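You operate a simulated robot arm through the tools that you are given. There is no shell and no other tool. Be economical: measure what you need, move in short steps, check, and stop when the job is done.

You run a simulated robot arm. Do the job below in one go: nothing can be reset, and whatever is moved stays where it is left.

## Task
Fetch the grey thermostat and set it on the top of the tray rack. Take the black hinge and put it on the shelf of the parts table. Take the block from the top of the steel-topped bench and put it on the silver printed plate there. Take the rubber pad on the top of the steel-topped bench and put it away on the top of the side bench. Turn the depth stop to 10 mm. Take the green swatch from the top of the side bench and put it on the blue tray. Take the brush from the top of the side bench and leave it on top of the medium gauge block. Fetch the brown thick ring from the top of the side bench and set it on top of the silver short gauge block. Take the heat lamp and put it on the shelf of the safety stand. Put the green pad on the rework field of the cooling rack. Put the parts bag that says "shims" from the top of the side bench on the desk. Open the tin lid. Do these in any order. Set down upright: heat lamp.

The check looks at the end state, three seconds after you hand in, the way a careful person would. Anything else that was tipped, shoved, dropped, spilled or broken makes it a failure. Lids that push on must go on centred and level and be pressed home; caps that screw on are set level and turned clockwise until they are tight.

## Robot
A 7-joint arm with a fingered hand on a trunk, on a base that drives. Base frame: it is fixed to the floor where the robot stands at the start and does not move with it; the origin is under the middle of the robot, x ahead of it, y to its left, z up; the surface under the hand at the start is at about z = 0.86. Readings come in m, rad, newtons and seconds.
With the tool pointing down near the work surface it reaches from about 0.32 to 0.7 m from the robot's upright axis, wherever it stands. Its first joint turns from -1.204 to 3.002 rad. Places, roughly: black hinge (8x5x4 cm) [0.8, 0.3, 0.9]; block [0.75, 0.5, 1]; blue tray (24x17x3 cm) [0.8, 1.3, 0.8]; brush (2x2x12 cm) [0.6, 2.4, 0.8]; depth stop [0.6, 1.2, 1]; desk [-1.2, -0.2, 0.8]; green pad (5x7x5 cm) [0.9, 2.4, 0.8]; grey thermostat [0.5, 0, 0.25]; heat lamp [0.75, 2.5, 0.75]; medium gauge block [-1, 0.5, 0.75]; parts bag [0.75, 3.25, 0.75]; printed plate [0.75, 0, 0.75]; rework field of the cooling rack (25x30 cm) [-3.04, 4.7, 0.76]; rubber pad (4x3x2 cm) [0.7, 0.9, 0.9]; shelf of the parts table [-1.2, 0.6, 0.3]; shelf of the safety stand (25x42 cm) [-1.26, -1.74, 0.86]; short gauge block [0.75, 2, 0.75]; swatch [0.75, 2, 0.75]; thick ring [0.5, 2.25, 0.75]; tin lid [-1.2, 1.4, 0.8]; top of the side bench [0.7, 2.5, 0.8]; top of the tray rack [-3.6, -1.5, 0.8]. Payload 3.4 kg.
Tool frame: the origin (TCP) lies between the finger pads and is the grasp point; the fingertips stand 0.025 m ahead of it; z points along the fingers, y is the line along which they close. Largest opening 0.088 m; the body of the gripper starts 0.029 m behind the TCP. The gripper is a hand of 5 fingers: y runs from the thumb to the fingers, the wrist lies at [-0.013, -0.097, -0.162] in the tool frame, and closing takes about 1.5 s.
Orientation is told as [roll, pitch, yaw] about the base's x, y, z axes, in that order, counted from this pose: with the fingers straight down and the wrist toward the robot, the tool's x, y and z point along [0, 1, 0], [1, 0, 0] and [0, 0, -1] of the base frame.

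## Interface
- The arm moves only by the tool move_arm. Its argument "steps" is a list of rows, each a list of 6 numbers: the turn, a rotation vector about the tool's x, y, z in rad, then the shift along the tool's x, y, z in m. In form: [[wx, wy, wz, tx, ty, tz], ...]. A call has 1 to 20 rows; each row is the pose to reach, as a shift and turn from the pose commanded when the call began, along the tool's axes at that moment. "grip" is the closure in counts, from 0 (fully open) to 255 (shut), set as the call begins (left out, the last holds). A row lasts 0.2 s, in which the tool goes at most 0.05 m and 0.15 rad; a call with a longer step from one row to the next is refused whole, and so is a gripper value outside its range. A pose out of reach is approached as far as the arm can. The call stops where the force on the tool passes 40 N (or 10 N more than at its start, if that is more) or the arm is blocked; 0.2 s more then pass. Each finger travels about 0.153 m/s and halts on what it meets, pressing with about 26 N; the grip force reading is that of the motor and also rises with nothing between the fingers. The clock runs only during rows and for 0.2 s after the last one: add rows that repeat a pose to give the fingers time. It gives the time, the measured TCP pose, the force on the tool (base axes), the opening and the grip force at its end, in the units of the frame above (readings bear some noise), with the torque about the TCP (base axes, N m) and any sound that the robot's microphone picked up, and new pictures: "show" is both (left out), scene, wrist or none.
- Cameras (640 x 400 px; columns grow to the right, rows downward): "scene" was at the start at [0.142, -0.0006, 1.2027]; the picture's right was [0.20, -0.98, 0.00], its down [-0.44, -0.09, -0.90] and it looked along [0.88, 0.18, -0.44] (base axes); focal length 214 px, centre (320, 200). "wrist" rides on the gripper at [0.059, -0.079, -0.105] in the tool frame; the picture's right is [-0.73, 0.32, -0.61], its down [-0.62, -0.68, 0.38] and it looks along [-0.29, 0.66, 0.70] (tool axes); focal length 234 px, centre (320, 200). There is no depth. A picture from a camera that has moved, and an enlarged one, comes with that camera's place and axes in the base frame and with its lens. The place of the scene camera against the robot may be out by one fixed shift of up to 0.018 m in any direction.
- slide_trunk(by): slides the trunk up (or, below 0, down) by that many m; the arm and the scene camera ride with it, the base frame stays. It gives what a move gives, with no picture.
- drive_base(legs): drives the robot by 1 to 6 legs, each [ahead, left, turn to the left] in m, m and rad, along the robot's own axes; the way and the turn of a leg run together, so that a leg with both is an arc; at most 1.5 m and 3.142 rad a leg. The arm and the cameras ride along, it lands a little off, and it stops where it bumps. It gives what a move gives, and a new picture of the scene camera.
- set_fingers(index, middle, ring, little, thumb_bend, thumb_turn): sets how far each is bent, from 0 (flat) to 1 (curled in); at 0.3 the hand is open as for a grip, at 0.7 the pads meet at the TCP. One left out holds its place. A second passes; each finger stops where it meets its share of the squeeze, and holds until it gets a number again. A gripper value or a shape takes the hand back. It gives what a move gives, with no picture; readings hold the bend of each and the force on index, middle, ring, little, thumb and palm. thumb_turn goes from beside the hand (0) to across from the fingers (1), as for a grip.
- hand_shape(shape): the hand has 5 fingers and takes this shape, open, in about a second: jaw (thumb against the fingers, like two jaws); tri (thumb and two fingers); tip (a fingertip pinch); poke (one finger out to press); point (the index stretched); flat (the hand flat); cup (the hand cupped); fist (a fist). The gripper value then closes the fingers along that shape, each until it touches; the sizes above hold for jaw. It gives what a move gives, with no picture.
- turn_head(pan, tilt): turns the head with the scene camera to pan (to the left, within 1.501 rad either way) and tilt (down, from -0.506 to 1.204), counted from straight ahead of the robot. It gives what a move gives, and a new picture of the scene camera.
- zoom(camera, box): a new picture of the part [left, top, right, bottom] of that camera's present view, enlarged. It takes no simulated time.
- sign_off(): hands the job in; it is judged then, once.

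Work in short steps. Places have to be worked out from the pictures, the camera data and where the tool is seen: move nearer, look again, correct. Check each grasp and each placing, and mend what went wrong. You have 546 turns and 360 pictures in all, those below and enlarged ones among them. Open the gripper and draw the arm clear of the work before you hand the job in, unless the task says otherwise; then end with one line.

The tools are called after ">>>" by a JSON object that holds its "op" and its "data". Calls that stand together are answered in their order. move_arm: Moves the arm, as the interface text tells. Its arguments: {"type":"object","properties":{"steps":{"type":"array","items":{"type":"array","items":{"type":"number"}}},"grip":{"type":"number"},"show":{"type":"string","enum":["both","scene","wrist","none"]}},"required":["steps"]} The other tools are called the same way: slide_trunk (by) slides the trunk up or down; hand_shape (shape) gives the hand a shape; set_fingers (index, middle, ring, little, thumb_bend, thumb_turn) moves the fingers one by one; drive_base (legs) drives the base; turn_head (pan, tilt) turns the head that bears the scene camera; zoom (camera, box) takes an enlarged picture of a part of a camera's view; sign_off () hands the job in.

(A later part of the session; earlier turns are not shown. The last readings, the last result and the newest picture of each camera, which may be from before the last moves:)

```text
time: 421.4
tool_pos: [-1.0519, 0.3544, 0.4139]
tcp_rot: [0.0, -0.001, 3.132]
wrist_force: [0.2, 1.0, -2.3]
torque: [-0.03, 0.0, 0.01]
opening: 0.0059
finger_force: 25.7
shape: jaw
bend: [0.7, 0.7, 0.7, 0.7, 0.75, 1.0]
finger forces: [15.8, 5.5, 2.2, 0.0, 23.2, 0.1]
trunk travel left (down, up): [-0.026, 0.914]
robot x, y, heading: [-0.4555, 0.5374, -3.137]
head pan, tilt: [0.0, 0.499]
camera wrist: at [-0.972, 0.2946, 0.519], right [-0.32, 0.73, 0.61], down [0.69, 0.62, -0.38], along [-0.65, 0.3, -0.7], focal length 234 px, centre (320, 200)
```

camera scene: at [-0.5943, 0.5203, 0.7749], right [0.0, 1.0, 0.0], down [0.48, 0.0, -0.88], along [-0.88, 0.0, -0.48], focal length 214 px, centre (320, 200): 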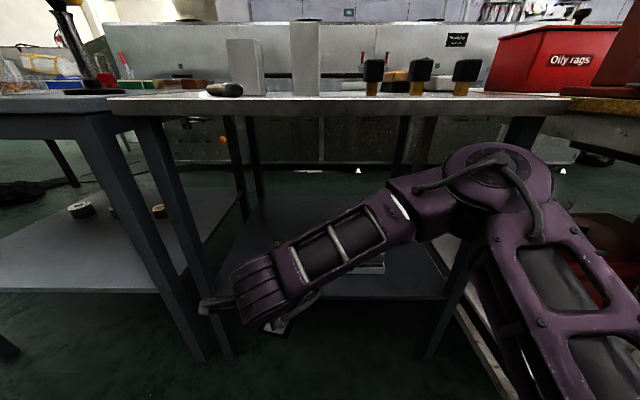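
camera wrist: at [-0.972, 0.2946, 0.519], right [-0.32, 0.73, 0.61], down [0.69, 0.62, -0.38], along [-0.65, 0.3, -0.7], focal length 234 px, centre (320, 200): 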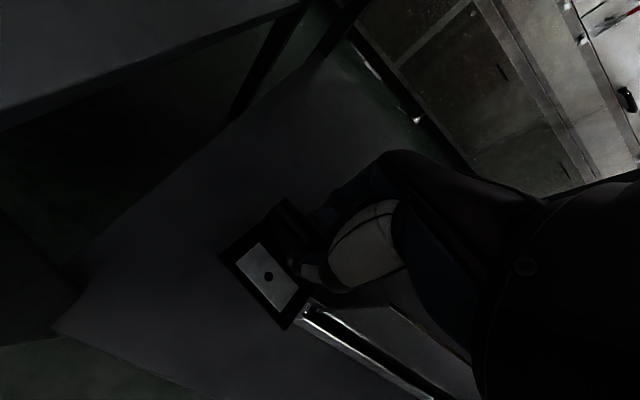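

I shift 2.5 cm further left and 3 cm back to clear the rail, then lower until contact.

>>> {"op": "move_arm", "data": {"steps": [[0, 0, 0, 0.015, 0.02, 0], [0, 0, 0, 0.025, 0.035, 0.01], [0, 0, 0, 0.025, 0.035, 0.03], [0, 0, 0, 0.025, 0.035, 0.045], [0, 0, 0, 0.025, 0.035, 0.055], [0, 0, 0, 0.025, 0.035, 0.065], [0, 0, 0, 0.025, 0.035, 0.075], [0, 0, 0, 0.025, 0.035, 0.085], [0, 0, 0, 0.025, 0.035, 0.095]], "show": "wrist"}}

```text
time: 423.4
tool_pos: [-1.0694, 0.3428, 0.3431]
tcp_rot: [0.001, -0.001, 3.129]
wrist_force: [0.1, 0.7, -2.4]
torque: [-0.05, 0.02, 0.0]
opening: 0.0059
finger_force: 26.6
shape: jaw
bend: [0.7, 0.7, 0.7, 0.7, 0.76, 0.99]
finger forces: [15.8, 5.4, 2.0, 0.0, 23.3, 0.1]
out of reach, approached as far as the arm can: row 1, 2, 3, 4, 5, 6, 7, 8, 9
trunk travel left (down, up): [-0.026, 0.914]
robot x, y, heading: [-0.4559, 0.5397, -3.135]
head pan, tilt: [0.0, 0.499]
camera wrist: at [-0.9895, 0.2851, 0.4494], right [-0.31, 0.73, 0.61], down [0.69, 0.62, -0.38], along [-0.65, 0.3, -0.7], focal length 234 px, centre (320, 200)
```

wrist: 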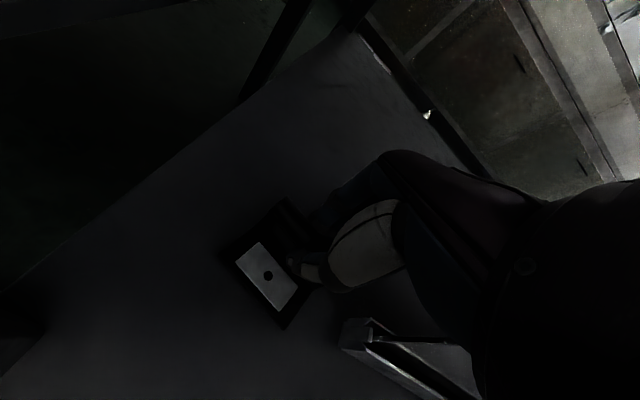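

At reach limit; I drive 4 cm ahead and continue lowering.

>>> {"op": "drive_base", "data": {"legs": [[0.04, 0, 0]]}}

>>> {"op": "move_arm", "data": {"steps": [[0, 0, 0, 0.0, -0.03, 0.01], [0, 0, 0, 0.0, -0.03, 0.02], [0, 0, 0, 0.0, -0.03, 0.03], [0, 0, 0, 0.0, -0.03, 0.04], [0, 0, 0, 0.0, -0.03, 0.05]], "show": "none"}}

```text
time: 424.2
tool_pos: [-1.1089, 0.3438, 0.3422]
tcp_rot: [0.0, 0.0, 3.129]
wrist_force: [-0.4, -0.3, -2.5]
torque: [0.01, 0.06, -0.02]
opening: 0.0058
finger_force: 25.8
shape: jaw
bend: [0.7, 0.7, 0.7, 0.7, 0.76, 0.99]
finger forces: [16.0, 5.4, 2.0, 0.1, 23.2, 0.1]
trunk travel left (down, up): [-0.026, 0.914]
robot x, y, heading: [-0.4915, 0.5379, -3.137]
head pan, tilt: [0.0, 0.499]
camera scene: at [-0.6336, 0.52, 0.7749], right [0.0, 1.0, 0.0], down [0.48, 0.0, -0.88], along [-0.88, 0.0, -0.48], focal length 214 px, centre (320, 200)
```

scene: 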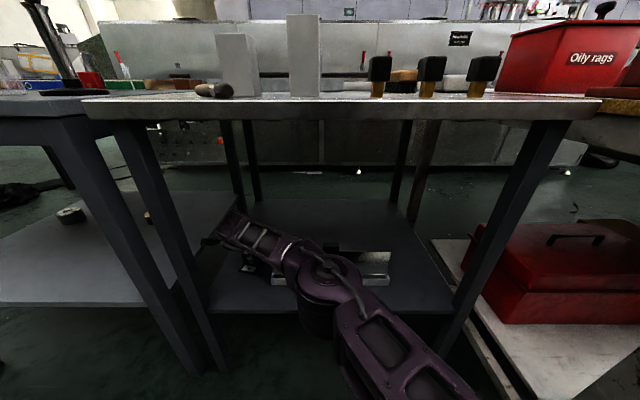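

```text
time: 424.9
tool_pos: [-1.083, 0.3442, 0.3344]
tcp_rot: [0.007, -0.022, 3.13]
wrist_force: [4.1, 3.0, 26.4]
torque: [-0.02, -0.13, 0.08]
opening: 0.008
finger_force: 25.8
shape: jaw
bend: [0.7, 0.7, 0.7, 0.7, 0.77, 0.99]
finger forces: [18.1, 7.4, 2.3, 0.0, 30.1, 0.0]
trunk travel left (down, up): [-0.026, 0.914]
robot x, y, heading: [-0.4951, 0.5375, -3.138]
head pan, tilt: [0.0, 0.499]
stopped in row 3: the force on the tool passed its limit at 44 N (the readings are from after the stop); the commanded pose is now the measured one
```

Contact with the shelf. I release, rise slightly, and back out.

>>> {"op": "move_arm", "data": {"steps": [[0, 0, 0, 0, 0, -0.002], [0, 0, 0, 0, 0, -0.002], [0, 0, 0, 0, 0, -0.002], [0, 0, 0, 0, 0, -0.002], [0, 0, 0, 0, 0, -0.002]], "grip": 0, "show": "none"}}

>>> {"op": "move_arm", "data": {"steps": [[0, 0, 0, 0, 0, -0.03], [0, 0, 0, 0, 0, -0.06], [0, 0, 0, 0, 0, -0.09], [0, 0, 0, 0, -0.04, -0.1], [0, 0, 0, 0, -0.08, -0.1]], "show": "wrist"}}

```text
time: 426.1
tool_pos: [-1.0827, 0.3438, 0.332]
tcp_rot: [0.003, -0.014, 3.13]
wrist_force: [0.5, 0.7, 0.3]
torque: [0.02, 0.0, -0.01]
opening: 0.0875
finger_force: 0.0
shape: jaw
bend: [0.3, 0.3, 0.3, 0.3, 0.3, 0.98]
finger forces: [0.1, 0.0, 0.1, 0.1, 0.0, 0.1]
trunk travel left (down, up): [-0.026, 0.914]
robot x, y, heading: [-0.4998, 0.5421, -3.135]
head pan, tilt: [0.0, 0.499]
```

```text
time: 427.3
tool_pos: [-1.0015, 0.3451, 0.4296]
tcp_rot: [0.002, -0.013, 3.128]
wrist_force: [1.0, 0.2, 0.0]
torque: [0.01, 0.03, -0.02]
opening: 0.0877
finger_force: 0.1
shape: jaw
bend: [0.3, 0.3, 0.3, 0.3, 0.3, 0.98]
finger forces: [0.0, 0.0, 0.1, 0.0, 0.0, 0.0]
trunk travel left (down, up): [-0.026, 0.914]
robot x, y, heading: [-0.4952, 0.5417, -3.138]
head pan, tilt: [0.0, 0.499]
camera wrist: at [-0.9208, 0.2867, 0.5357], right [-0.31, 0.73, 0.61], down [0.68, 0.61, -0.39], along [-0.66, 0.3, -0.69], focal length 234 px, centre (320, 200)
```

wrist: 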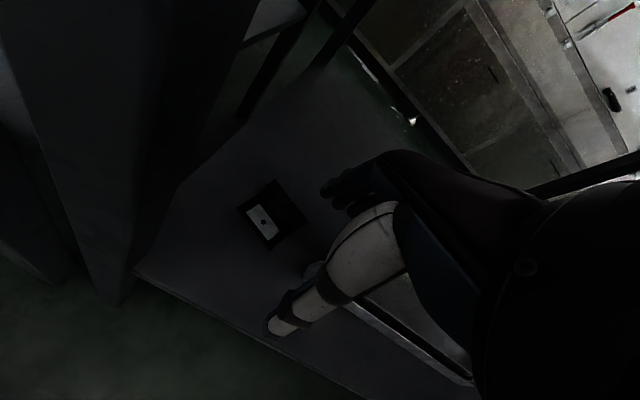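

Hinge is on the shelf. Next the grey thermostat on the low shelf of the steel bench; with the trunk already low I back out and turn around.

>>> {"op": "move_arm", "data": {"steps": [[0, 0, 0, -0.02, -0.045, 0], [0, 0, 0, -0.04, -0.08, 0], [0, 0, 0, -0.06, -0.115, 0.0]], "show": "none"}}

>>> {"op": "drive_base", "data": {"legs": [[0.35, 0, 0]]}}

```text
time: 428.1
tool_pos: [-0.8867, 0.4051, 0.4289]
tcp_rot: [0.002, -0.015, 3.127]
wrist_force: [-0.9, -0.2, 0.4]
torque: [0.01, -0.01, -0.01]
opening: 0.0877
finger_force: 0.0
shape: jaw
bend: [0.3, 0.3, 0.3, 0.3, 0.3, 0.98]
finger forces: [0.0, 0.1, 0.0, 0.1, 0.0, 0.0]
trunk travel left (down, up): [-0.026, 0.914]
robot x, y, heading: [-0.4942, 0.5396, -3.136]
head pan, tilt: [0.0, 0.499]
```

```text
time: 429.3
tool_pos: [-0.9667, 0.4061, 0.4263]
tcp_rot: [-0.003, -0.012, 3.135]
wrist_force: [-0.5, 0.4, 0.1]
torque: [-0.01, -0.03, 0.03]
opening: 0.0879
finger_force: 0.0
shape: jaw
bend: [0.3, 0.3, 0.3, 0.3, 0.3, 0.98]
finger forces: [0.0, 0.0, 0.0, 0.0, 0.0, 0.0]
trunk travel left (down, up): [-0.026, 0.914]
robot x, y, heading: [-0.5861, 0.5415, 3.141]
head pan, tilt: [0.0, 0.499]
stopped in leg 1: the robot was blocked; the commanded pose is now the measured one
camera scene: at [-0.7144, 0.5232, 0.7768], right [0.0, 1.0, 0.0], down [0.47, 0.0, -0.88], along [-0.88, 0.0, -0.47], focal length 214 px, centre (320, 200)
```

scene: 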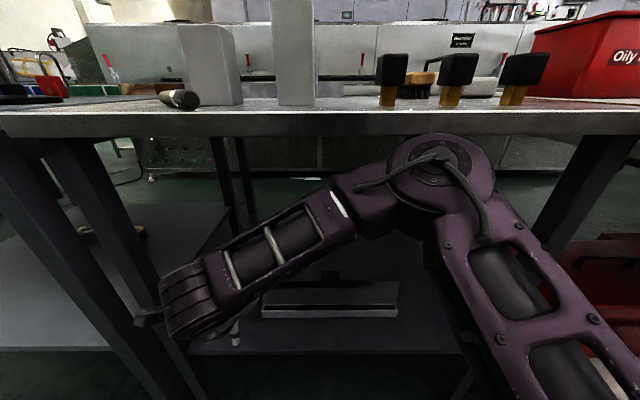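

I drove the wrong way and bumped lightly; nothing fell. I back out properly and then turn.

>>> {"op": "drive_base", "data": {"legs": [[-0.45, 0, 0], [0, 0.25, 0], [0, 0, 3.1]]}}

```text
time: 440.8
tool_pos: [0.2545, 0.4255, 0.4219]
tcp_rot: [-0.007, -0.003, -0.016]
wrist_force: [1.2, 1.5, -0.5]
torque: [0.02, 0.0, 0.03]
opening: 0.0878
finger_force: 0.1
shape: jaw
bend: [0.3, 0.3, 0.3, 0.3, 0.3, 0.98]
finger forces: [0.0, 0.1, 0.1, 0.1, 0.0, 0.0]
trunk travel left (down, up): [-0.026, 0.914]
robot x, y, heading: [-0.1351, 0.2982, -0.017]
head pan, tilt: [0.0, 0.499]
camera scene: at [0.0068, 0.2739, 0.7749], right [-0.01, -1.0, 0.0], down [-0.48, 0.01, -0.88], along [0.88, -0.01, -0.48], focal length 214 px, centre (320, 200)
```

scene: 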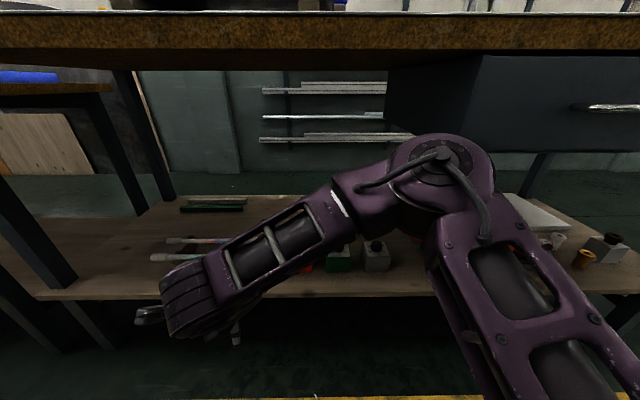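

The grey thermostat is at about (0.484, 0.12). I shift right a little and reach over it at z≈0.46, watching the wrist camera.

>>> {"op": "drive_base", "data": {"legs": [[0.02, -0.08, 0.015]]}}

>>> {"op": "move_arm", "data": {"steps": [[0, 0, 0, -0.02, 0.02, -0.03], [0, 0, 0, -0.05, 0.05, -0.04], [0, 0, 0, -0.08, 0.085, -0.04], [0, 0, 0, -0.11, 0.12, -0.04], [0, 0, 0, -0.14, 0.15, -0.04], [0, 0, 0, -0.17, 0.18, -0.04], [0, 0, 0, -0.2, 0.195, -0.04]], "show": "wrist"}}

```text
time: 441.9
tool_pos: [0.2709, 0.3518, 0.4239]
tcp_rot: [-0.007, -0.003, -0.003]
wrist_force: [1.2, 0.4, -0.5]
torque: [-0.02, 0.05, -0.02]
opening: 0.0876
finger_force: 0.0
shape: jaw
bend: [0.3, 0.3, 0.3, 0.3, 0.3, 0.98]
finger forces: [0.1, 0.0, 0.0, 0.0, 0.0, 0.0]
trunk travel left (down, up): [-0.026, 0.914]
robot x, y, heading: [-0.119, 0.2157, 0.004]
head pan, tilt: [0.0, 0.499]
camera scene: at [0.0268, 0.1962, 0.7749], right [0.0, -1.0, 0.0], down [-0.48, 0.0, -0.88], along [0.88, 0.0, -0.48], focal length 214 px, centre (320, 200)
```

scene: 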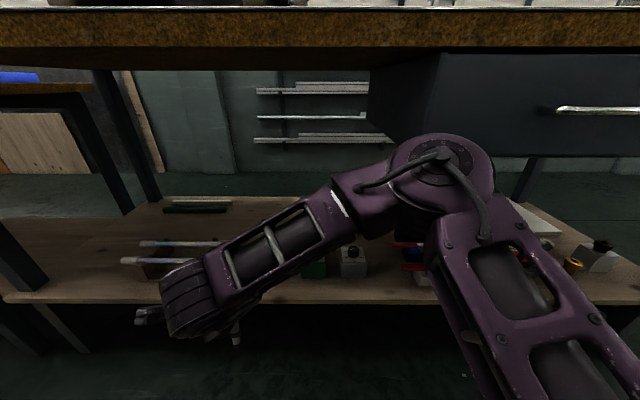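

```text
time: 443.4
tool_pos: [0.4666, 0.1515, 0.4637]
tcp_rot: [-0.008, -0.004, -0.002]
wrist_force: [0.4, 0.0, 0.1]
torque: [0.0, 0.0, 0.0]
opening: 0.0878
finger_force: 0.0
shape: jaw
bend: [0.3, 0.3, 0.3, 0.3, 0.3, 0.98]
finger forces: [0.0, 0.1, 0.0, 0.0, 0.0, 0.0]
trunk travel left (down, up): [-0.026, 0.914]
robot x, y, heading: [-0.1127, 0.2137, 0.003]
head pan, tilt: [0.0, 0.499]
camera wrist: at [0.3892, 0.2118, 0.5691], right [0.32, -0.72, 0.61], down [-0.68, -0.63, -0.38], along [0.66, -0.3, -0.69], focal length 234 px, centre (320, 200)
```

wrist: 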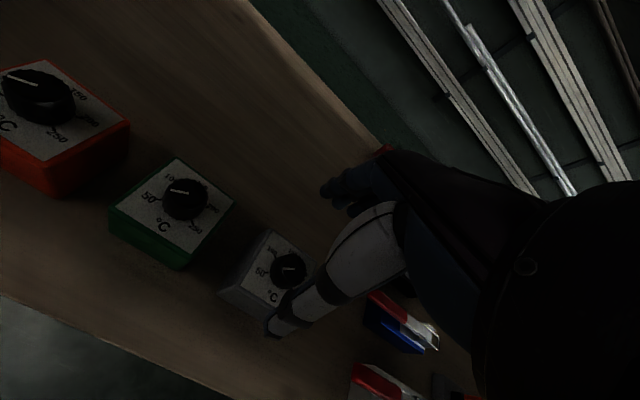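

Grey thermostat ≈(0.484, 0.129), top z≈0.345. I descend around it to TCP z≈0.346 and grip.

>>> {"op": "move_arm", "data": {"steps": [[0, 0, 0, -0.012, 0.009, 0.03], [0, 0, 0, -0.0225, 0.0175, 0.06], [0, 0, 0, -0.0225, 0.0175, 0.09], [0, 0, 0, -0.0225, 0.0175, 0.118]], "show": "wrist"}}

```text
time: 444.4
tool_pos: [0.4865, 0.1265, 0.3483]
tcp_rot: [-0.007, -0.005, -0.003]
wrist_force: [-0.9, 0.0, 5.3]
torque: [0.03, 0.01, 0.0]
opening: 0.0881
finger_force: 0.0
shape: jaw
bend: [0.29, 0.3, 0.3, 0.3, 0.28, 0.98]
finger forces: [1.9, 0.0, 0.1, 0.1, 2.9, 0.1]
trunk travel left (down, up): [-0.026, 0.914]
robot x, y, heading: [-0.1182, 0.215, 0.007]
head pan, tilt: [0.0, 0.499]
camera wrist: at [0.4087, 0.1869, 0.4531], right [0.32, -0.72, 0.61], down [-0.68, -0.62, -0.38], along [0.66, -0.3, -0.69], focal length 234 px, centre (320, 200)
```

wrist: 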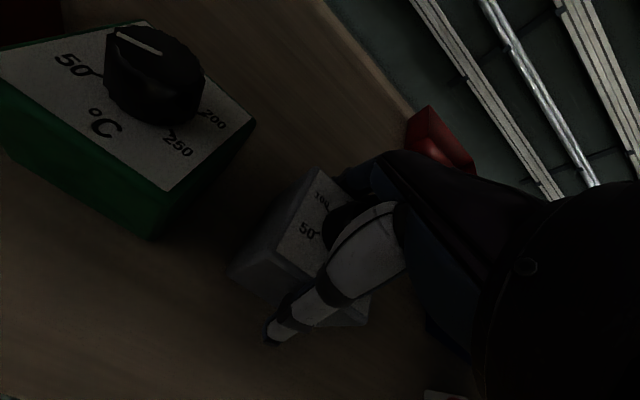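

The box just fits in the open jaw. I close.

>>> {"op": "move_arm", "data": {"steps": [[0, 0, 0, 0, 0, 0], [0, 0, 0, 0, 0, 0], [0, 0, 0, 0, 0, 0], [0, 0, 0, 0, 0, 0], [0, 0, 0, 0, 0, 0]], "grip": 255, "show": "none"}}

>>> {"op": "move_arm", "data": {"steps": [[0, 0, 0, 0, 0, -0.02], [0, 0, 0, 0, 0, -0.05], [0, 0, 0, 0, 0, -0.08]], "show": "wrist"}}

```text
time: 445.6
tool_pos: [0.4866, 0.1275, 0.3464]
tcp_rot: [-0.006, -0.004, 0.0]
wrist_force: [-1.3, 1.7, 4.7]
torque: [-0.11, -0.21, 0.02]
opening: 0.0657
finger_force: 25.8
shape: jaw
bend: [0.28, 0.37, 0.33, 0.31, 0.51, 0.98]
finger forces: [18.6, 10.9, 3.2, 1.9, 35.2, 0.0]
trunk travel left (down, up): [-0.026, 0.914]
robot x, y, heading: [-0.114, 0.2121, 0.004]
head pan, tilt: [0.0, 0.499]
```

```text
time: 446.4
tool_pos: [0.4845, 0.1286, 0.4278]
tcp_rot: [-0.007, -0.003, -0.002]
wrist_force: [0.0, -0.1, -1.1]
torque: [0.03, -0.05, -0.02]
opening: 0.0653
finger_force: 25.8
shape: jaw
bend: [0.28, 0.37, 0.33, 0.32, 0.51, 0.97]
finger forces: [18.4, 10.8, 3.1, 1.7, 34.5, 0.0]
trunk travel left (down, up): [-0.026, 0.914]
robot x, y, heading: [-0.1163, 0.2158, 0.007]
head pan, tilt: [0.0, 0.499]
camera wrist: at [0.4067, 0.188, 0.5334], right [0.32, -0.72, 0.61], down [-0.68, -0.63, -0.38], along [0.66, -0.3, -0.69], focal length 234 px, centre (320, 200)
```

wrist: 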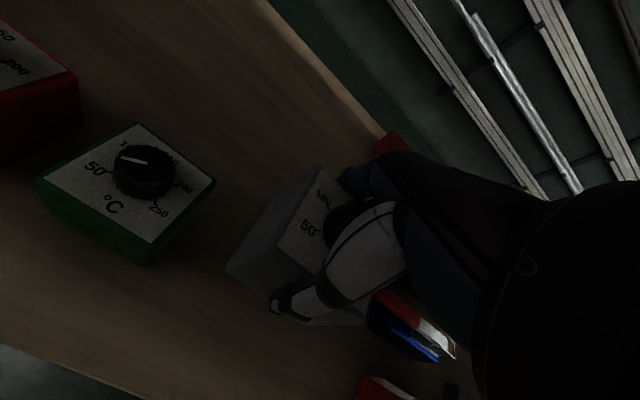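

Held. I retract, then raise the trunk and drive out toward the south-west to find the tray rack.

>>> {"op": "move_arm", "data": {"steps": [[0, 0, 0, 0, -0.045, -0.01], [0, 0, 0, 0, -0.09, -0.01], [0, 0, 0, 0.01, -0.135, -0.01], [0, 0, 0, 0.03, -0.175, -0.01], [0, 0, 0, 0.05, -0.21, -0.01]], "show": "none"}}

>>> {"op": "drive_base", "data": {"legs": [[-0.2, 0, 0]]}}

>>> {"op": "slide_trunk", "data": {"by": 0.4}}

>>> {"op": "slide_trunk", "data": {"by": 0.15}}

```text
time: 447.6
tool_pos: [0.274, 0.177, 0.4355]
tcp_rot: [-0.008, -0.002, -0.003]
wrist_force: [0.8, 0.6, -1.2]
torque: [0.02, 0.01, 0.01]
opening: 0.0658
finger_force: 26.1
shape: jaw
bend: [0.28, 0.37, 0.34, 0.32, 0.51, 0.97]
finger forces: [18.4, 10.9, 3.0, 1.9, 34.4, 0.0]
trunk travel left (down, up): [-0.026, 0.914]
robot x, y, heading: [-0.1154, 0.2141, 0.003]
head pan, tilt: [0.0, 0.499]
```

```text
time: 449.2
tool_pos: [0.0747, 0.1768, 0.4354]
tcp_rot: [-0.008, -0.001, 0.002]
wrist_force: [-0.5, 0.0, -1.5]
torque: [0.04, 0.0, -0.03]
opening: 0.0652
finger_force: 25.5
shape: jaw
bend: [0.28, 0.37, 0.34, 0.32, 0.51, 0.97]
finger forces: [18.4, 10.9, 3.0, 1.8, 34.4, 0.0]
trunk travel left (down, up): [-0.026, 0.914]
robot x, y, heading: [-0.3159, 0.2148, 0.006]
head pan, tilt: [0.0, 0.499]
camera scene: at [-0.1729, 0.1955, 0.7749], right [0.01, -1.0, 0.0], down [-0.48, 0.0, -0.88], along [0.88, 0.01, -0.48], focal length 214 px, centre (320, 200)
```

scene: 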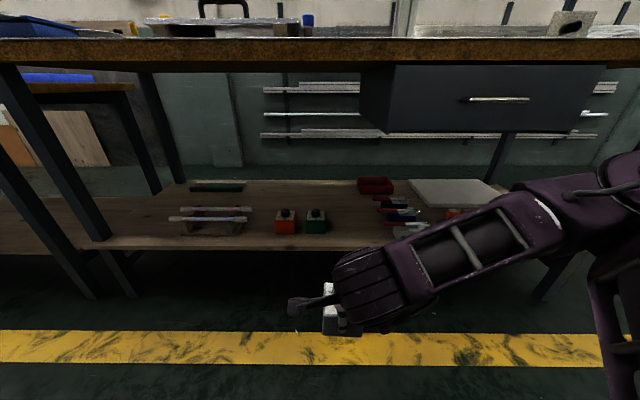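

```text
time: 453.1
tool_pos: [0.076, 0.1771, 0.8342]
tcp_rot: [-0.007, -0.003, 0.002]
wrist_force: [0.1, 0.5, -1.0]
torque: [0.02, 0.0, -0.03]
opening: 0.0653
finger_force: 25.9
shape: jaw
bend: [0.28, 0.37, 0.34, 0.32, 0.51, 0.97]
finger forces: [18.4, 10.9, 3.1, 1.8, 34.3, 0.0]
trunk travel left (down, up): [-0.426, 0.514]
robot x, y, heading: [-0.3159, 0.2155, 0.007]
head pan, tilt: [0.0, 0.499]
```

```text
time: 454.8
tool_pos: [0.0756, 0.1778, 0.9842]
tcp_rot: [-0.007, 0.0, 0.002]
wrist_force: [0.6, 0.5, -2.0]
torque: [-0.03, 0.01, 0.0]
opening: 0.0656
finger_force: 25.6
shape: jaw
bend: [0.28, 0.37, 0.34, 0.32, 0.51, 0.97]
finger forces: [18.4, 10.9, 3.0, 1.8, 34.4, 0.0]
trunk travel left (down, up): [-0.576, 0.364]
robot x, y, heading: [-0.3175, 0.2134, 0.01]
head pan, tilt: [0.0, 0.499]
```

Now I drive down the corridor to y≈-1.0 and turn to face west.

>>> {"op": "drive_base", "data": {"legs": [[0, -1.2, 0], [0, 0, 3.13]]}}

>>> {"op": "turn_head", "data": {"pan": 0.3, "tilt": 0.15}}

```text
time: 468.4
tool_pos: [-0.7028, -0.965, 0.9838]
tcp_rot: [-0.006, -0.001, -3.105]
wrist_force: [-0.9, 0.4, -1.2]
torque: [-0.01, 0.01, 0.02]
opening: 0.0649
finger_force: 25.9
shape: jaw
bend: [0.28, 0.37, 0.34, 0.32, 0.52, 0.97]
finger forces: [16.0, 10.7, 2.8, 1.8, 31.3, 0.0]
trunk travel left (down, up): [-0.576, 0.364]
robot x, y, heading: [-0.3147, -0.9882, -3.097]
head pan, tilt: [0.0, 0.499]
camera scene: at [-0.4492, -1.0127, 1.3249], right [-0.04, 1.0, 0.0], down [0.48, 0.02, -0.88], along [-0.88, -0.04, -0.48], focal length 214 px, centre (320, 200)
```

scene: 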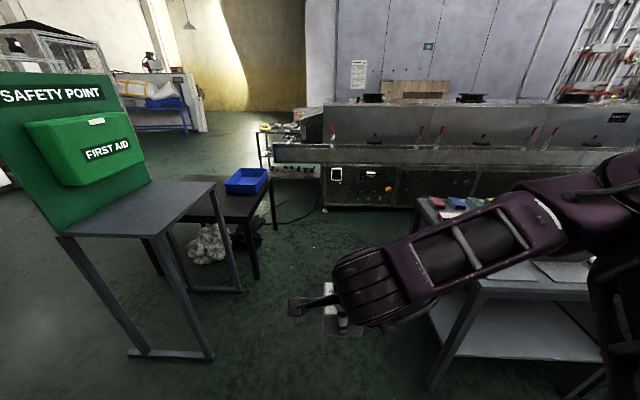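

```text
time: 469.2
tool_pos: [-0.7024, -0.9648, 0.985]
tcp_rot: [-0.006, -0.001, -3.103]
wrist_force: [-0.6, -0.3, -2.4]
torque: [-0.04, 0.03, 0.03]
opening: 0.0652
finger_force: 25.4
shape: jaw
bend: [0.28, 0.37, 0.34, 0.32, 0.52, 0.97]
finger forces: [16.0, 10.6, 2.9, 1.7, 31.3, 0.0]
trunk travel left (down, up): [-0.576, 0.364]
robot x, y, heading: [-0.3078, -0.9844, -3.1]
head pan, tilt: [0.3, 0.15]
camera scene: at [-0.4457, -1.0398, 1.3572], right [-0.34, 0.94, 0.0], down [0.14, 0.05, -0.99], along [-0.93, -0.33, -0.15], focal length 214 px, centre (320, 200)
```

scene: 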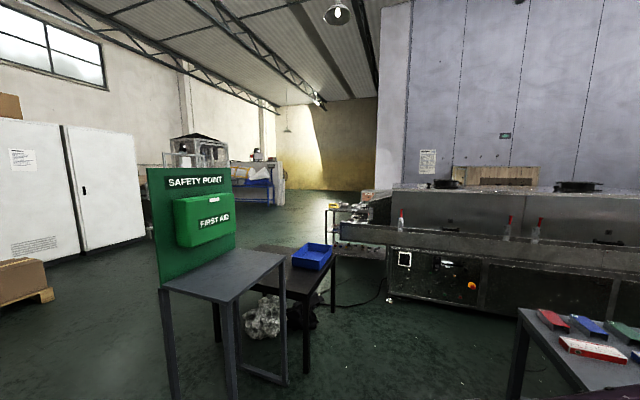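

The tray rack is the wire trolley beyond the oven's left end. I drive west along y≈-0.95 between the black table and the oven, then look.

>>> {"op": "drive_base", "data": {"legs": [[0, 0, -0.04], [1.0, 0, 0], [0.85, 0.0, 0]]}}

```text
time: 478.4
tool_pos: [-2.4798, -0.9847, 0.9865]
tcp_rot: [-0.007, 0.004, -3.123]
wrist_force: [27.9, -2.9, 15.0]
torque: [0.35, 0.53, -0.41]
opening: 0.0607
finger_force: 26.6
shape: jaw
bend: [0.31, 0.42, 0.42, 0.46, 0.52, 0.92]
finger forces: [13.4, 21.7, 43.1, 0.6, 40.8, 0.0]
trunk travel left (down, up): [-0.576, 0.364]
robot x, y, heading: [-2.1048, -1.016, -3.132]
head pan, tilt: [0.3, 0.15]
stopped in leg 3: the force on the tool passed its limit at 45 N (the readings are from after the stop); the commanded pose is now the measured one
camera scene: at [-2.2269, -1.0652, 1.3585], right [-0.3, 0.95, 0.0], down [0.13, 0.05, -0.99], along [-0.94, -0.3, -0.14], focal length 214 px, centre (320, 200)
```

scene: 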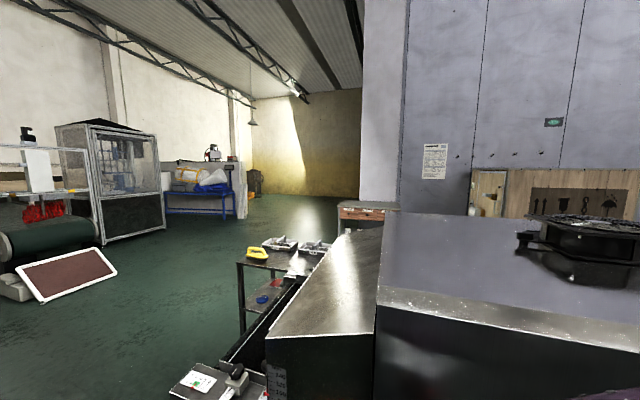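

The hand touched the oven end. I back off and check the grip, then pass further left.

>>> {"op": "drive_base", "data": {"legs": [[-0.25, 0, 0]]}}

>>> {"op": "zoom", "data": {"camera": "wrist", "box": [0, 0, 640, 400]}}

```text
time: 480.2
tool_pos: [-2.2423, -0.9812, 0.9818]
tcp_rot: [-0.006, 0.01, -3.119]
wrist_force: [0.0, -0.8, -1.1]
torque: [0.01, -0.01, -0.02]
opening: 0.0623
finger_force: 25.9
shape: jaw
bend: [0.29, 0.4, 0.37, 0.41, 0.53, 0.94]
finger forces: [16.1, 9.8, 3.4, 3.8, 33.0, 0.0]
trunk travel left (down, up): [-0.576, 0.364]
robot x, y, heading: [-1.8589, -1.01, -3.127]
head pan, tilt: [0.3, 0.15]
camera scene: at [-1.9913, -1.0622, 1.3574], right [-0.31, 0.95, 0.0], down [0.14, 0.05, -0.99], along [-0.94, -0.31, -0.15], focal length 214 px, centre (320, 200)
```

scene: 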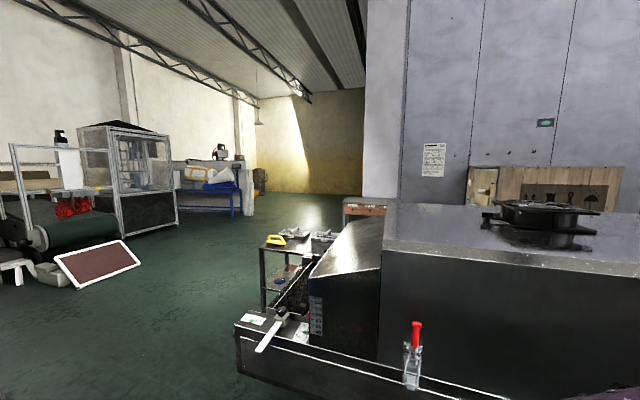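

```text
1.00 times, centred on (320, 200) of wrist (not enlarged: the box is as wide or as high as the picture)
camera zoom: at [-2.1618, -1.0391, 1.0891], right [-0.34, 0.71, 0.61], down [0.67, 0.64, -0.37], along [-0.66, 0.28, -0.7], focal length 234 px, centre (320, 200)
```

zoom: 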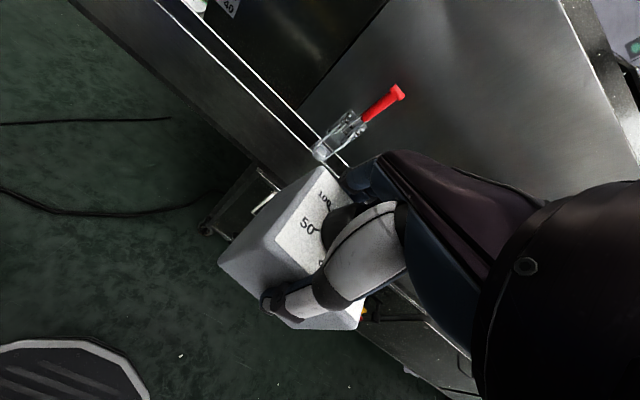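

The black table and conveyor block this way, so I go back and around the south side: east, south to y≈-2.65, then west.

>>> {"op": "drive_base", "data": {"legs": [[-1.5, 0, 0], [0, 1.0, 0], [0, 0.65, -0.015], [1.4, 0, 0], [1.0, 0, 0]]}}

```text
time: 507.0
tool_pos: [-3.1167, -2.446, 0.9823]
tcp_rot: [-0.007, 0.011, 3.058]
wrist_force: [0.1, 0.6, -1.8]
torque: [0.0, 0.02, 0.02]
opening: 0.0622
finger_force: 26.6
shape: jaw
bend: [0.29, 0.4, 0.37, 0.41, 0.53, 0.94]
finger forces: [16.0, 9.8, 3.6, 3.9, 33.0, 0.0]
trunk travel left (down, up): [-0.576, 0.364]
robot x, y, heading: [-2.7334, -2.5182, 3.057]
head pan, tilt: [0.3, 0.15]
camera scene: at [-2.8738, -2.5516, 1.3573], right [-0.21, 0.98, 0.0], down [0.15, 0.03, -0.99], along [-0.97, -0.21, -0.15], focal length 214 px, centre (320, 200)
```

scene: 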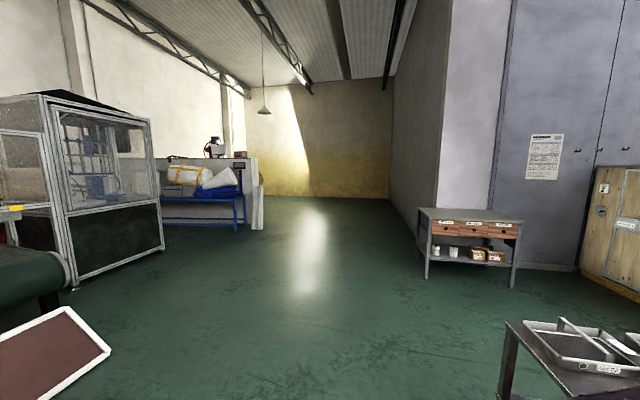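

I'm south-west now; the rack is to my right. I look at it.

>>> {"op": "turn_head", "data": {"pan": -0.75, "tilt": 0.45}}

```text
time: 508.3
tool_pos: [-3.1153, -2.4457, 0.9824]
tcp_rot: [-0.007, 0.011, 3.057]
wrist_force: [-0.3, 0.4, -2.3]
torque: [0.01, -0.03, 0.0]
opening: 0.0619
finger_force: 26.0
shape: jaw
bend: [0.29, 0.4, 0.37, 0.41, 0.53, 0.94]
finger forces: [16.2, 9.8, 3.4, 3.8, 33.0, 0.0]
trunk travel left (down, up): [-0.576, 0.364]
robot x, y, heading: [-2.7351, -2.5199, 3.055]
head pan, tilt: [-0.75, 0.45]
camera scene: at [-2.8445, -2.4638, 1.3294], right [0.74, 0.67, 0.0], down [0.29, -0.32, -0.9], along [-0.6, 0.67, -0.44], focal length 214 px, centre (320, 200)
```

scene: 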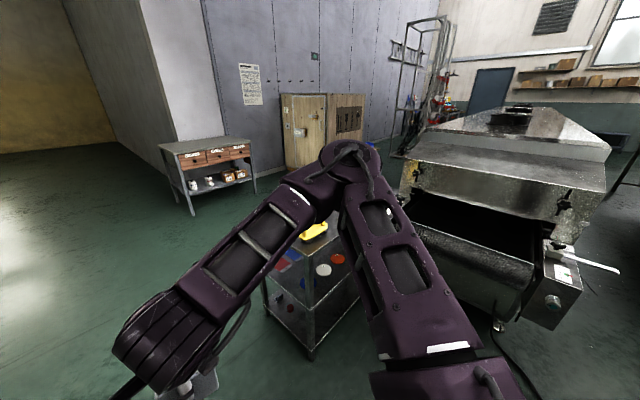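

The rack's open side faces south (x from -3.77 to -3.35, front y≈-1.96). I turn to face north and shift west in front of it.

>>> {"op": "drive_base", "data": {"legs": [[0, 0, -1.485], [0.0, 0.8, 0]]}}

>>> {"op": "turn_head", "data": {"pan": 0.0, "tilt": 0.6}}

```text
time: 516.3
tool_pos: [-3.5159, -2.1415, 0.9821]
tcp_rot: [-0.006, 0.011, 1.594]
wrist_force: [0.0, 1.0, -2.2]
torque: [0.0, 0.0, -0.01]
opening: 0.0625
finger_force: 26.1
shape: jaw
bend: [0.29, 0.4, 0.37, 0.41, 0.53, 0.95]
finger forces: [15.7, 9.7, 3.4, 3.7, 32.4, 0.0]
trunk travel left (down, up): [-0.576, 0.364]
robot x, y, heading: [-3.5458, -2.5264, 1.589]
head pan, tilt: [-0.75, 0.45]
camera scene: at [-3.4845, -2.4286, 1.3294], right [0.74, -0.67, 0.0], down [-0.29, -0.32, -0.9], along [0.6, 0.67, -0.44], focal length 214 px, centre (320, 200)
```

scene: 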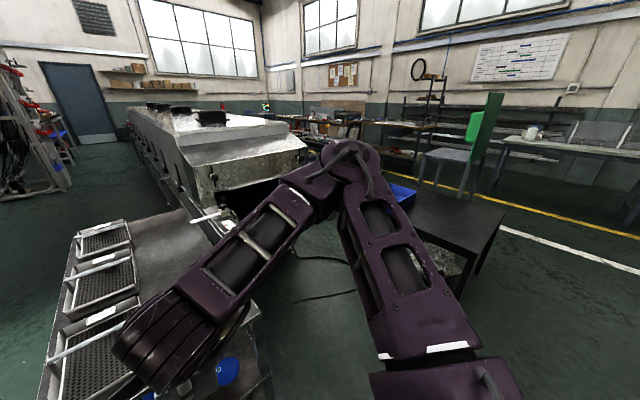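

```text
time: 517.4
tool_pos: [-3.5153, -2.1407, 0.9824]
tcp_rot: [-0.006, 0.012, 1.593]
wrist_force: [-0.1, -0.7, -1.3]
torque: [-0.01, -0.01, -0.02]
opening: 0.0624
finger_force: 26.3
shape: jaw
bend: [0.29, 0.4, 0.37, 0.41, 0.53, 0.95]
finger forces: [15.7, 9.6, 3.5, 3.8, 32.3, 0.0]
trunk travel left (down, up): [-0.576, 0.364]
robot x, y, heading: [-3.5467, -2.5257, 1.585]
head pan, tilt: [0.0, 0.6]
camera scene: at [-3.547, -2.4084, 1.3158], right [1.0, 0.02, 0.0], down [0.01, -0.56, -0.83], along [-0.01, 0.82, -0.56], focal length 214 px, centre (320, 200)
```

scene: 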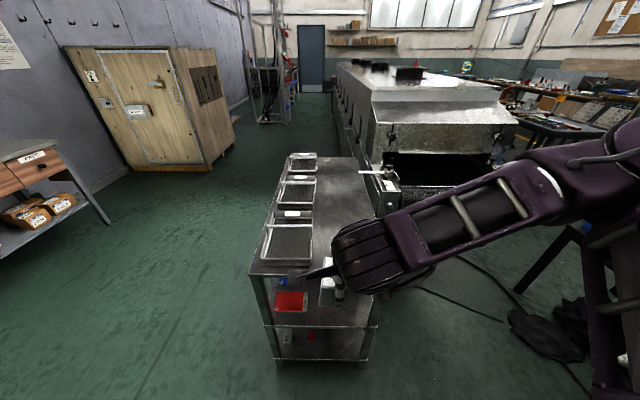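

The rack's top has a free strip on the right (x≈-3.57..-3.38). I drive ahead 0.22 and move the thermostat over (-3.475, -1.67).

>>> {"op": "drive_base", "data": {"legs": [[0.22, 0, 0]]}}

>>> {"op": "move_arm", "data": {"steps": [[0, 0, 0, -0.01, 0.045, 0], [0, 0, 0, -0.02, 0.09, 0], [0, 0, 0, -0.03, 0.135, 0], [0, 0, 0, -0.035, 0.18, 0], [0, 0, 0, -0.04, 0.22, 0], [0, 0, 0, -0.04, 0.24, 0.0]], "show": "wrist"}}

```text
time: 519.1
tool_pos: [-3.5194, -1.9164, 0.9824]
tcp_rot: [-0.006, 0.011, 1.592]
wrist_force: [-0.9, 0.7, -1.6]
torque: [-0.04, 0.0, 0.02]
opening: 0.0622
finger_force: 26.0
shape: jaw
bend: [0.29, 0.4, 0.37, 0.41, 0.53, 0.95]
finger forces: [15.7, 9.7, 3.5, 3.7, 32.3, 0.0]
trunk travel left (down, up): [-0.576, 0.364]
robot x, y, heading: [-3.5475, -2.3025, 1.586]
head pan, tilt: [0.0, 0.6]
camera scene: at [-3.551, -2.1826, 1.3157], right [1.0, 0.02, 0.0], down [0.01, -0.57, -0.82], along [-0.01, 0.82, -0.57], focal length 214 px, centre (320, 200)
```

scene: 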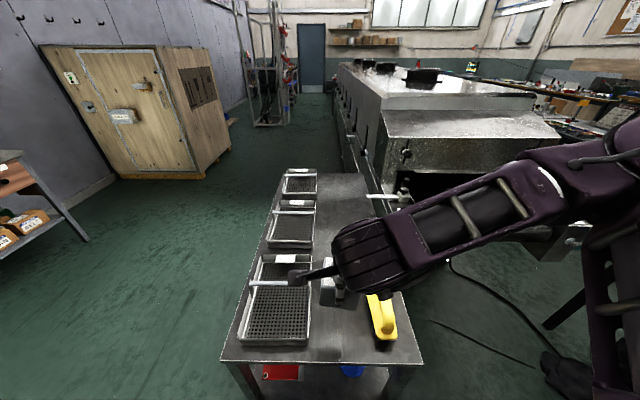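

```text
time: 520.5
tool_pos: [-3.4837, -1.6751, 0.9805]
tcp_rot: [-0.007, 0.015, 1.594]
wrist_force: [-0.5, 0.1, -2.0]
torque: [0.05, 0.02, 0.01]
opening: 0.0623
finger_force: 26.0
shape: jaw
bend: [0.29, 0.4, 0.37, 0.41, 0.53, 0.95]
finger forces: [15.8, 9.8, 3.4, 3.6, 32.4, 0.0]
trunk travel left (down, up): [-0.576, 0.364]
robot x, y, heading: [-3.5509, -2.306, 1.593]
head pan, tilt: [0.0, 0.6]
camera wrist: at [-3.5405, -1.7546, 1.0882], right [0.71, 0.35, 0.61], down [0.64, -0.67, -0.37], along [0.28, 0.66, -0.7], focal length 234 px, centre (320, 200)
```

wrist: 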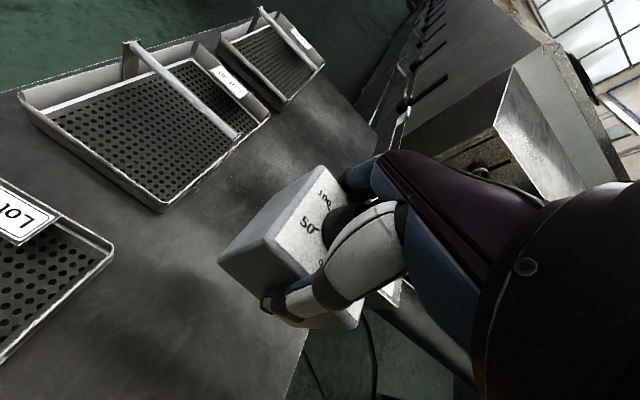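

Placement is clear: strip from x -3.585 to -3.35, box at -3.484. I lower to contact.

>>> {"op": "move_arm", "data": {"steps": [[0, 0, 0, 0, 0, 0.04], [0, 0, 0, 0, 0, 0.08], [0, 0, 0, 0, 0, 0.1], [0, 0, 0, 0, 0, 0.108], [0, 0, 0, 0, 0, 0.116], [0, 0, 0, 0, 0, 0.124], [0, 0, 0, 0, 0, 0.132], [0, 0, 0, 0, 0, 0.14], [0, 0, 0, 0, 0, 0.148], [0, 0, 0, 0, 0, 0.156]], "show": "none"}}

```text
time: 522.7
tool_pos: [-3.4824, -1.6778, 0.8234]
tcp_rot: [-0.006, 0.011, 1.591]
wrist_force: [0.4, 0.1, -2.0]
torque: [0.01, -0.01, 0.01]
opening: 0.0621
finger_force: 26.3
shape: jaw
bend: [0.29, 0.4, 0.37, 0.41, 0.53, 0.95]
finger forces: [15.8, 9.7, 3.3, 3.6, 32.2, 0.0]
trunk travel left (down, up): [-0.576, 0.364]
robot x, y, heading: [-3.5487, -2.3016, 1.593]
head pan, tilt: [0.0, 0.6]
```

No contact yet at z=0.823. I go on lowering in small steps.

>>> {"op": "move_arm", "data": {"steps": [[0, 0, 0, 0, 0, 0.006], [0, 0, 0, 0, 0, 0.012], [0, 0, 0, 0, 0, 0.018], [0, 0, 0, 0, 0, 0.024], [0, 0, 0, 0, 0, 0.03], [0, 0, 0, 0, 0, 0.036]], "show": "wrist"}}

```text
time: 523.9
tool_pos: [-3.4865, -1.6762, 0.8064]
tcp_rot: [0.001, -0.011, 1.595]
wrist_force: [-0.7, -4.6, 22.4]
torque: [0.3, -0.45, -0.09]
opening: 0.0621
finger_force: 25.9
shape: jaw
bend: [0.29, 0.39, 0.36, 0.38, 0.54, 0.95]
finger forces: [14.5, 9.9, 3.6, 5.7, 38.3, 0.0]
trunk travel left (down, up): [-0.576, 0.364]
robot x, y, heading: [-3.5534, -2.3012, 1.589]
head pan, tilt: [0.0, 0.6]
stopped in row 6: the force on the tool passed its limit at 44 N (the readings are from after the stop); the commanded pose is now the measured one
camera wrist: at [-3.5413, -1.7565, 0.9114], right [0.72, 0.33, 0.61], down [0.64, -0.66, -0.39], along [0.27, 0.67, -0.69], focal length 234 px, centre (320, 200)
```

wrist: 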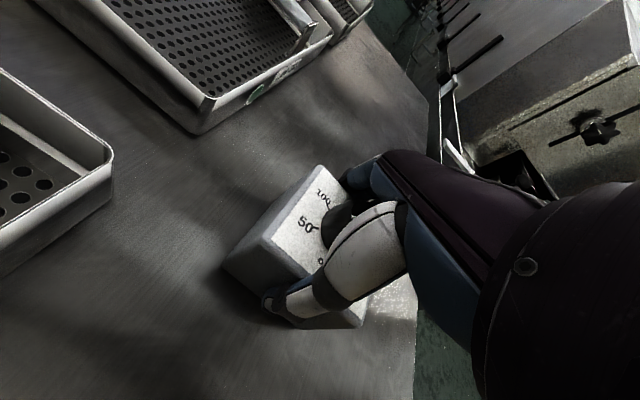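

The thermostat rests flat on the rack top. I release and rise.

>>> {"op": "move_arm", "data": {"steps": [[0, 0, 0, 0, 0, -0.003], [0, 0, 0, 0, 0, -0.003], [0, 0, 0, 0, 0, -0.003], [0, 0, 0, 0, 0, -0.003]], "grip": 0, "show": "none"}}

>>> {"op": "set_fingers", "data": {"index": 0.15, "middle": 0.2, "ring": 0.2, "little": 0.2, "thumb_bend": 0.2}}

>>> {"op": "move_arm", "data": {"steps": [[0, 0, 0, 0, 0, -0.03], [0, 0, 0, 0, 0, -0.07], [0, 0, 0, 0, 0, -0.11], [0, 0, 0, 0, -0.03, -0.15], [0, 0, 0, 0, -0.07, -0.17], [0, 0, 0, 0, -0.11, -0.19], [0, 0, 0, 0, -0.15, -0.21], [0, 0, 0, 0, -0.19, -0.22], [0, 0, 0, 0, -0.23, -0.23]], "show": "wrist"}}

```text
time: 524.9
tool_pos: [-3.4851, -1.6751, 0.8032]
tcp_rot: [-0.002, -0.001, 1.594]
wrist_force: [-2.7, -2.1, 9.5]
torque: [-0.04, 0.04, -0.08]
opening: 0.0879
finger_force: 0.1
shape: jaw
bend: [0.28, 0.3, 0.3, 0.3, 0.27, 0.96]
finger forces: [5.0, 0.1, 0.1, 0.0, 7.1, 0.0]
trunk travel left (down, up): [-0.576, 0.364]
robot x, y, heading: [-3.5492, -2.3019, 1.591]
head pan, tilt: [0.0, 0.6]
```

```text
time: 525.9
tool_pos: [-3.4843, -1.6728, 0.8018]
tcp_rot: [-0.001, 0.0, 1.593]
wrist_force: [0.1, -0.4, 1.0]
torque: [-0.01, -0.01, -0.04]
opening: 0.1095
finger_force: 0.2
shape: fingers
bend: [0.15, 0.2, 0.2, 0.2, 0.2, 0.97]
finger forces: [0.0, 0.1, 0.0, 0.0, 0.2, 0.1]
trunk travel left (down, up): [-0.576, 0.364]
robot x, y, heading: [-3.5545, -2.3017, 1.59]
head pan, tilt: [0.0, 0.6]
```

```text
time: 527.9
tool_pos: [-3.4791, -1.9063, 1.0311]
tcp_rot: [-0.003, -0.002, 1.593]
wrist_force: [-0.2, 0.4, 0.1]
torque: [0.01, 0.02, 0.01]
opening: 0.1092
finger_force: 0.0
shape: fingers
bend: [0.15, 0.2, 0.2, 0.2, 0.2, 0.97]
finger forces: [0.1, 0.0, 0.0, 0.1, 0.0, 0.0]
trunk travel left (down, up): [-0.576, 0.364]
robot x, y, heading: [-3.5511, -2.302, 1.59]
head pan, tilt: [0.0, 0.6]
camera wrist: at [-3.5353, -1.9857, 1.1379], right [0.72, 0.34, 0.61], down [0.64, -0.67, -0.38], along [0.28, 0.66, -0.69], focal length 234 px, centre (320, 200)
```

wrist: 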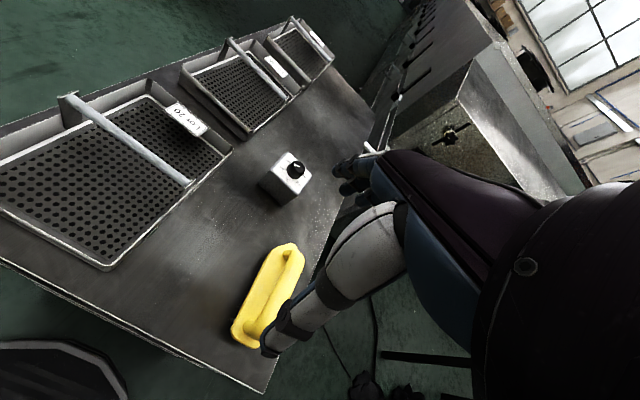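

Thermostat is placed. Next I return to the side bench for the heat lamp and green pad: back around the south, then north along the corridor.

>>> {"op": "drive_base", "data": {"legs": [[-0.32, 0, 0], [0, -1.1, 0], [0, -1.1, 0], [0, -1.05, -0.02]]}}

```text
time: 545.5
tool_pos: [-0.2314, -2.1998, 1.0316]
tcp_rot: [-0.002, -0.002, 1.568]
wrist_force: [-0.6, 0.0, -0.1]
torque: [-0.01, 0.02, -0.03]
opening: 0.1093
finger_force: 0.2
shape: fingers
bend: [0.15, 0.2, 0.2, 0.2, 0.2, 0.97]
finger forces: [0.0, 0.0, 0.1, 0.1, 0.1, 0.0]
trunk travel left (down, up): [-0.576, 0.364]
robot x, y, heading: [-0.312, -2.5957, 1.563]
head pan, tilt: [0.0, 0.6]
camera scene: at [-0.3103, -2.4782, 1.3159], right [1.0, -0.01, 0.0], down [-0.01, -0.56, -0.83], along [0.01, 0.83, -0.56], focal length 214 px, centre (320, 200)
```

scene: 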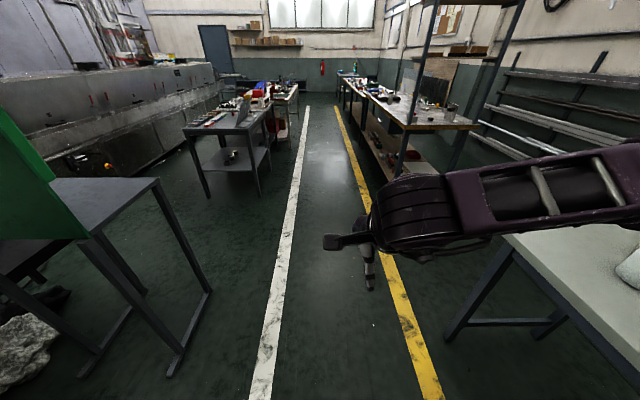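

I drive north along the corridor and turn to the side bench at y≈2.42.

>>> {"op": "drive_base", "data": {"legs": [[1.5, 0, 0.007], [1.5, 0, 0], [1.5, 0, 0], [0.45, 0, 0], [0, 0, -1.57], [0.35, 0, 0]]}}

```text
time: 574.6
tool_pos: [0.5705, 2.1542, 1.0316]
tcp_rot: [-0.001, 0.0, -0.057]
wrist_force: [0.7, -0.4, -0.5]
torque: [0.01, -0.02, 0.0]
opening: 0.109
finger_force: 0.0
shape: fingers
bend: [0.15, 0.2, 0.2, 0.2, 0.2, 0.97]
finger forces: [0.0, 0.0, 0.1, 0.0, 0.0, 0.1]
trunk travel left (down, up): [-0.576, 0.364]
robot x, y, heading: [0.1805, 2.2583, -0.057]
head pan, tilt: [0.0, 0.6]
stopped in leg 6: the robot was blocked; the commanded pose is now the measured one
camera scene: at [0.3173, 2.2288, 1.3159], right [-0.06, -1.0, 0.0], down [-0.56, 0.03, -0.83], along [0.82, -0.05, -0.56], focal length 214 px, centre (320, 200)
```

scene: 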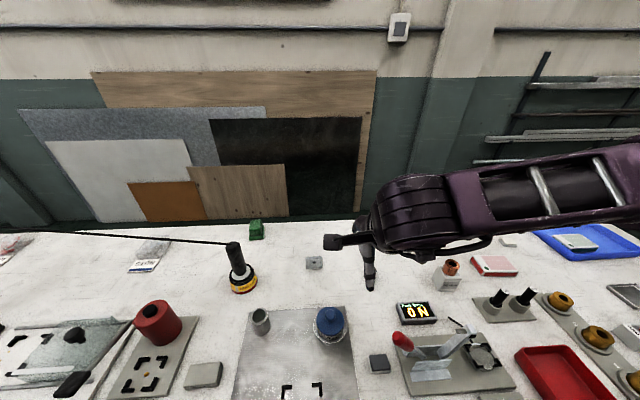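

I back off the bench slightly and align with the lamp (≈(0.69, 2.437), handle top z≈0.945), bringing the open hand above it.

>>> {"op": "drive_base", "data": {"legs": [[-0.04, 0.12, 0.057]]}}

>>> {"op": "move_arm", "data": {"steps": [[0, 0, 0, 0.02, 0.02, -0.02], [0, 0, 0, 0.05, 0.05, -0.03], [0, 0, 0, 0.08, 0.08, -0.03], [0, 0, 0, 0.11, 0.11, -0.03], [0, 0, 0, 0.13, 0.13, -0.03]], "grip": 0, "show": "wrist"}}

```text
time: 575.9
tool_pos: [0.5379, 2.3006, 1.0317]
tcp_rot: [-0.001, 0.0, -0.001]
wrist_force: [0.2, 0.1, -0.7]
torque: [-0.02, 0.03, 0.01]
opening: 0.1093
finger_force: 0.1
shape: fingers
bend: [0.15, 0.2, 0.2, 0.2, 0.2, 0.97]
finger forces: [0.0, 0.1, 0.0, 0.0, 0.0, 0.2]
trunk travel left (down, up): [-0.576, 0.364]
robot x, y, heading: [0.1409, 2.3797, -0.006]
head pan, tilt: [0.0, 0.6]
camera scene: at [0.2819, 2.3632, 1.3159], right [-0.01, -1.0, 0.0], down [-0.56, 0.0, -0.83], along [0.83, -0.01, -0.56], focal length 214 px, centre (320, 200)
```

scene: 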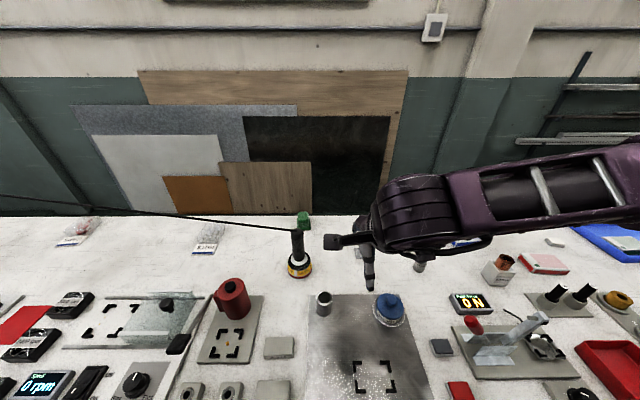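

```text
time: 577.1
tool_pos: [0.6723, 2.4305, 1.0623]
tcp_rot: [-0.002, 0.001, -0.001]
wrist_force: [0.1, -0.1, 0.2]
torque: [0.01, 0.04, -0.02]
opening: 0.0879
finger_force: 0.1
shape: jaw
bend: [0.3, 0.3, 0.3, 0.3, 0.3, 0.97]
finger forces: [0.0, 0.0, 0.0, 0.1, 0.0, 0.0]
trunk travel left (down, up): [-0.576, 0.364]
robot x, y, heading: [0.1428, 2.3779, -0.006]
head pan, tilt: [0.0, 0.6]
camera wrist: at [0.5948, 2.4899, 1.1681], right [0.32, -0.73, 0.61], down [-0.68, -0.62, -0.38], along [0.66, -0.29, -0.7], focal length 234 px, centre (320, 200)
```

wrist: 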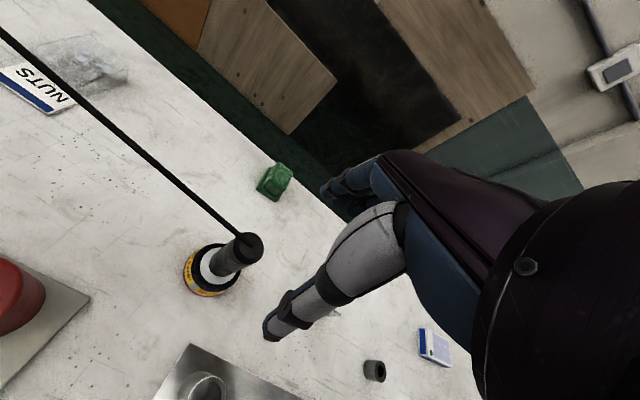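

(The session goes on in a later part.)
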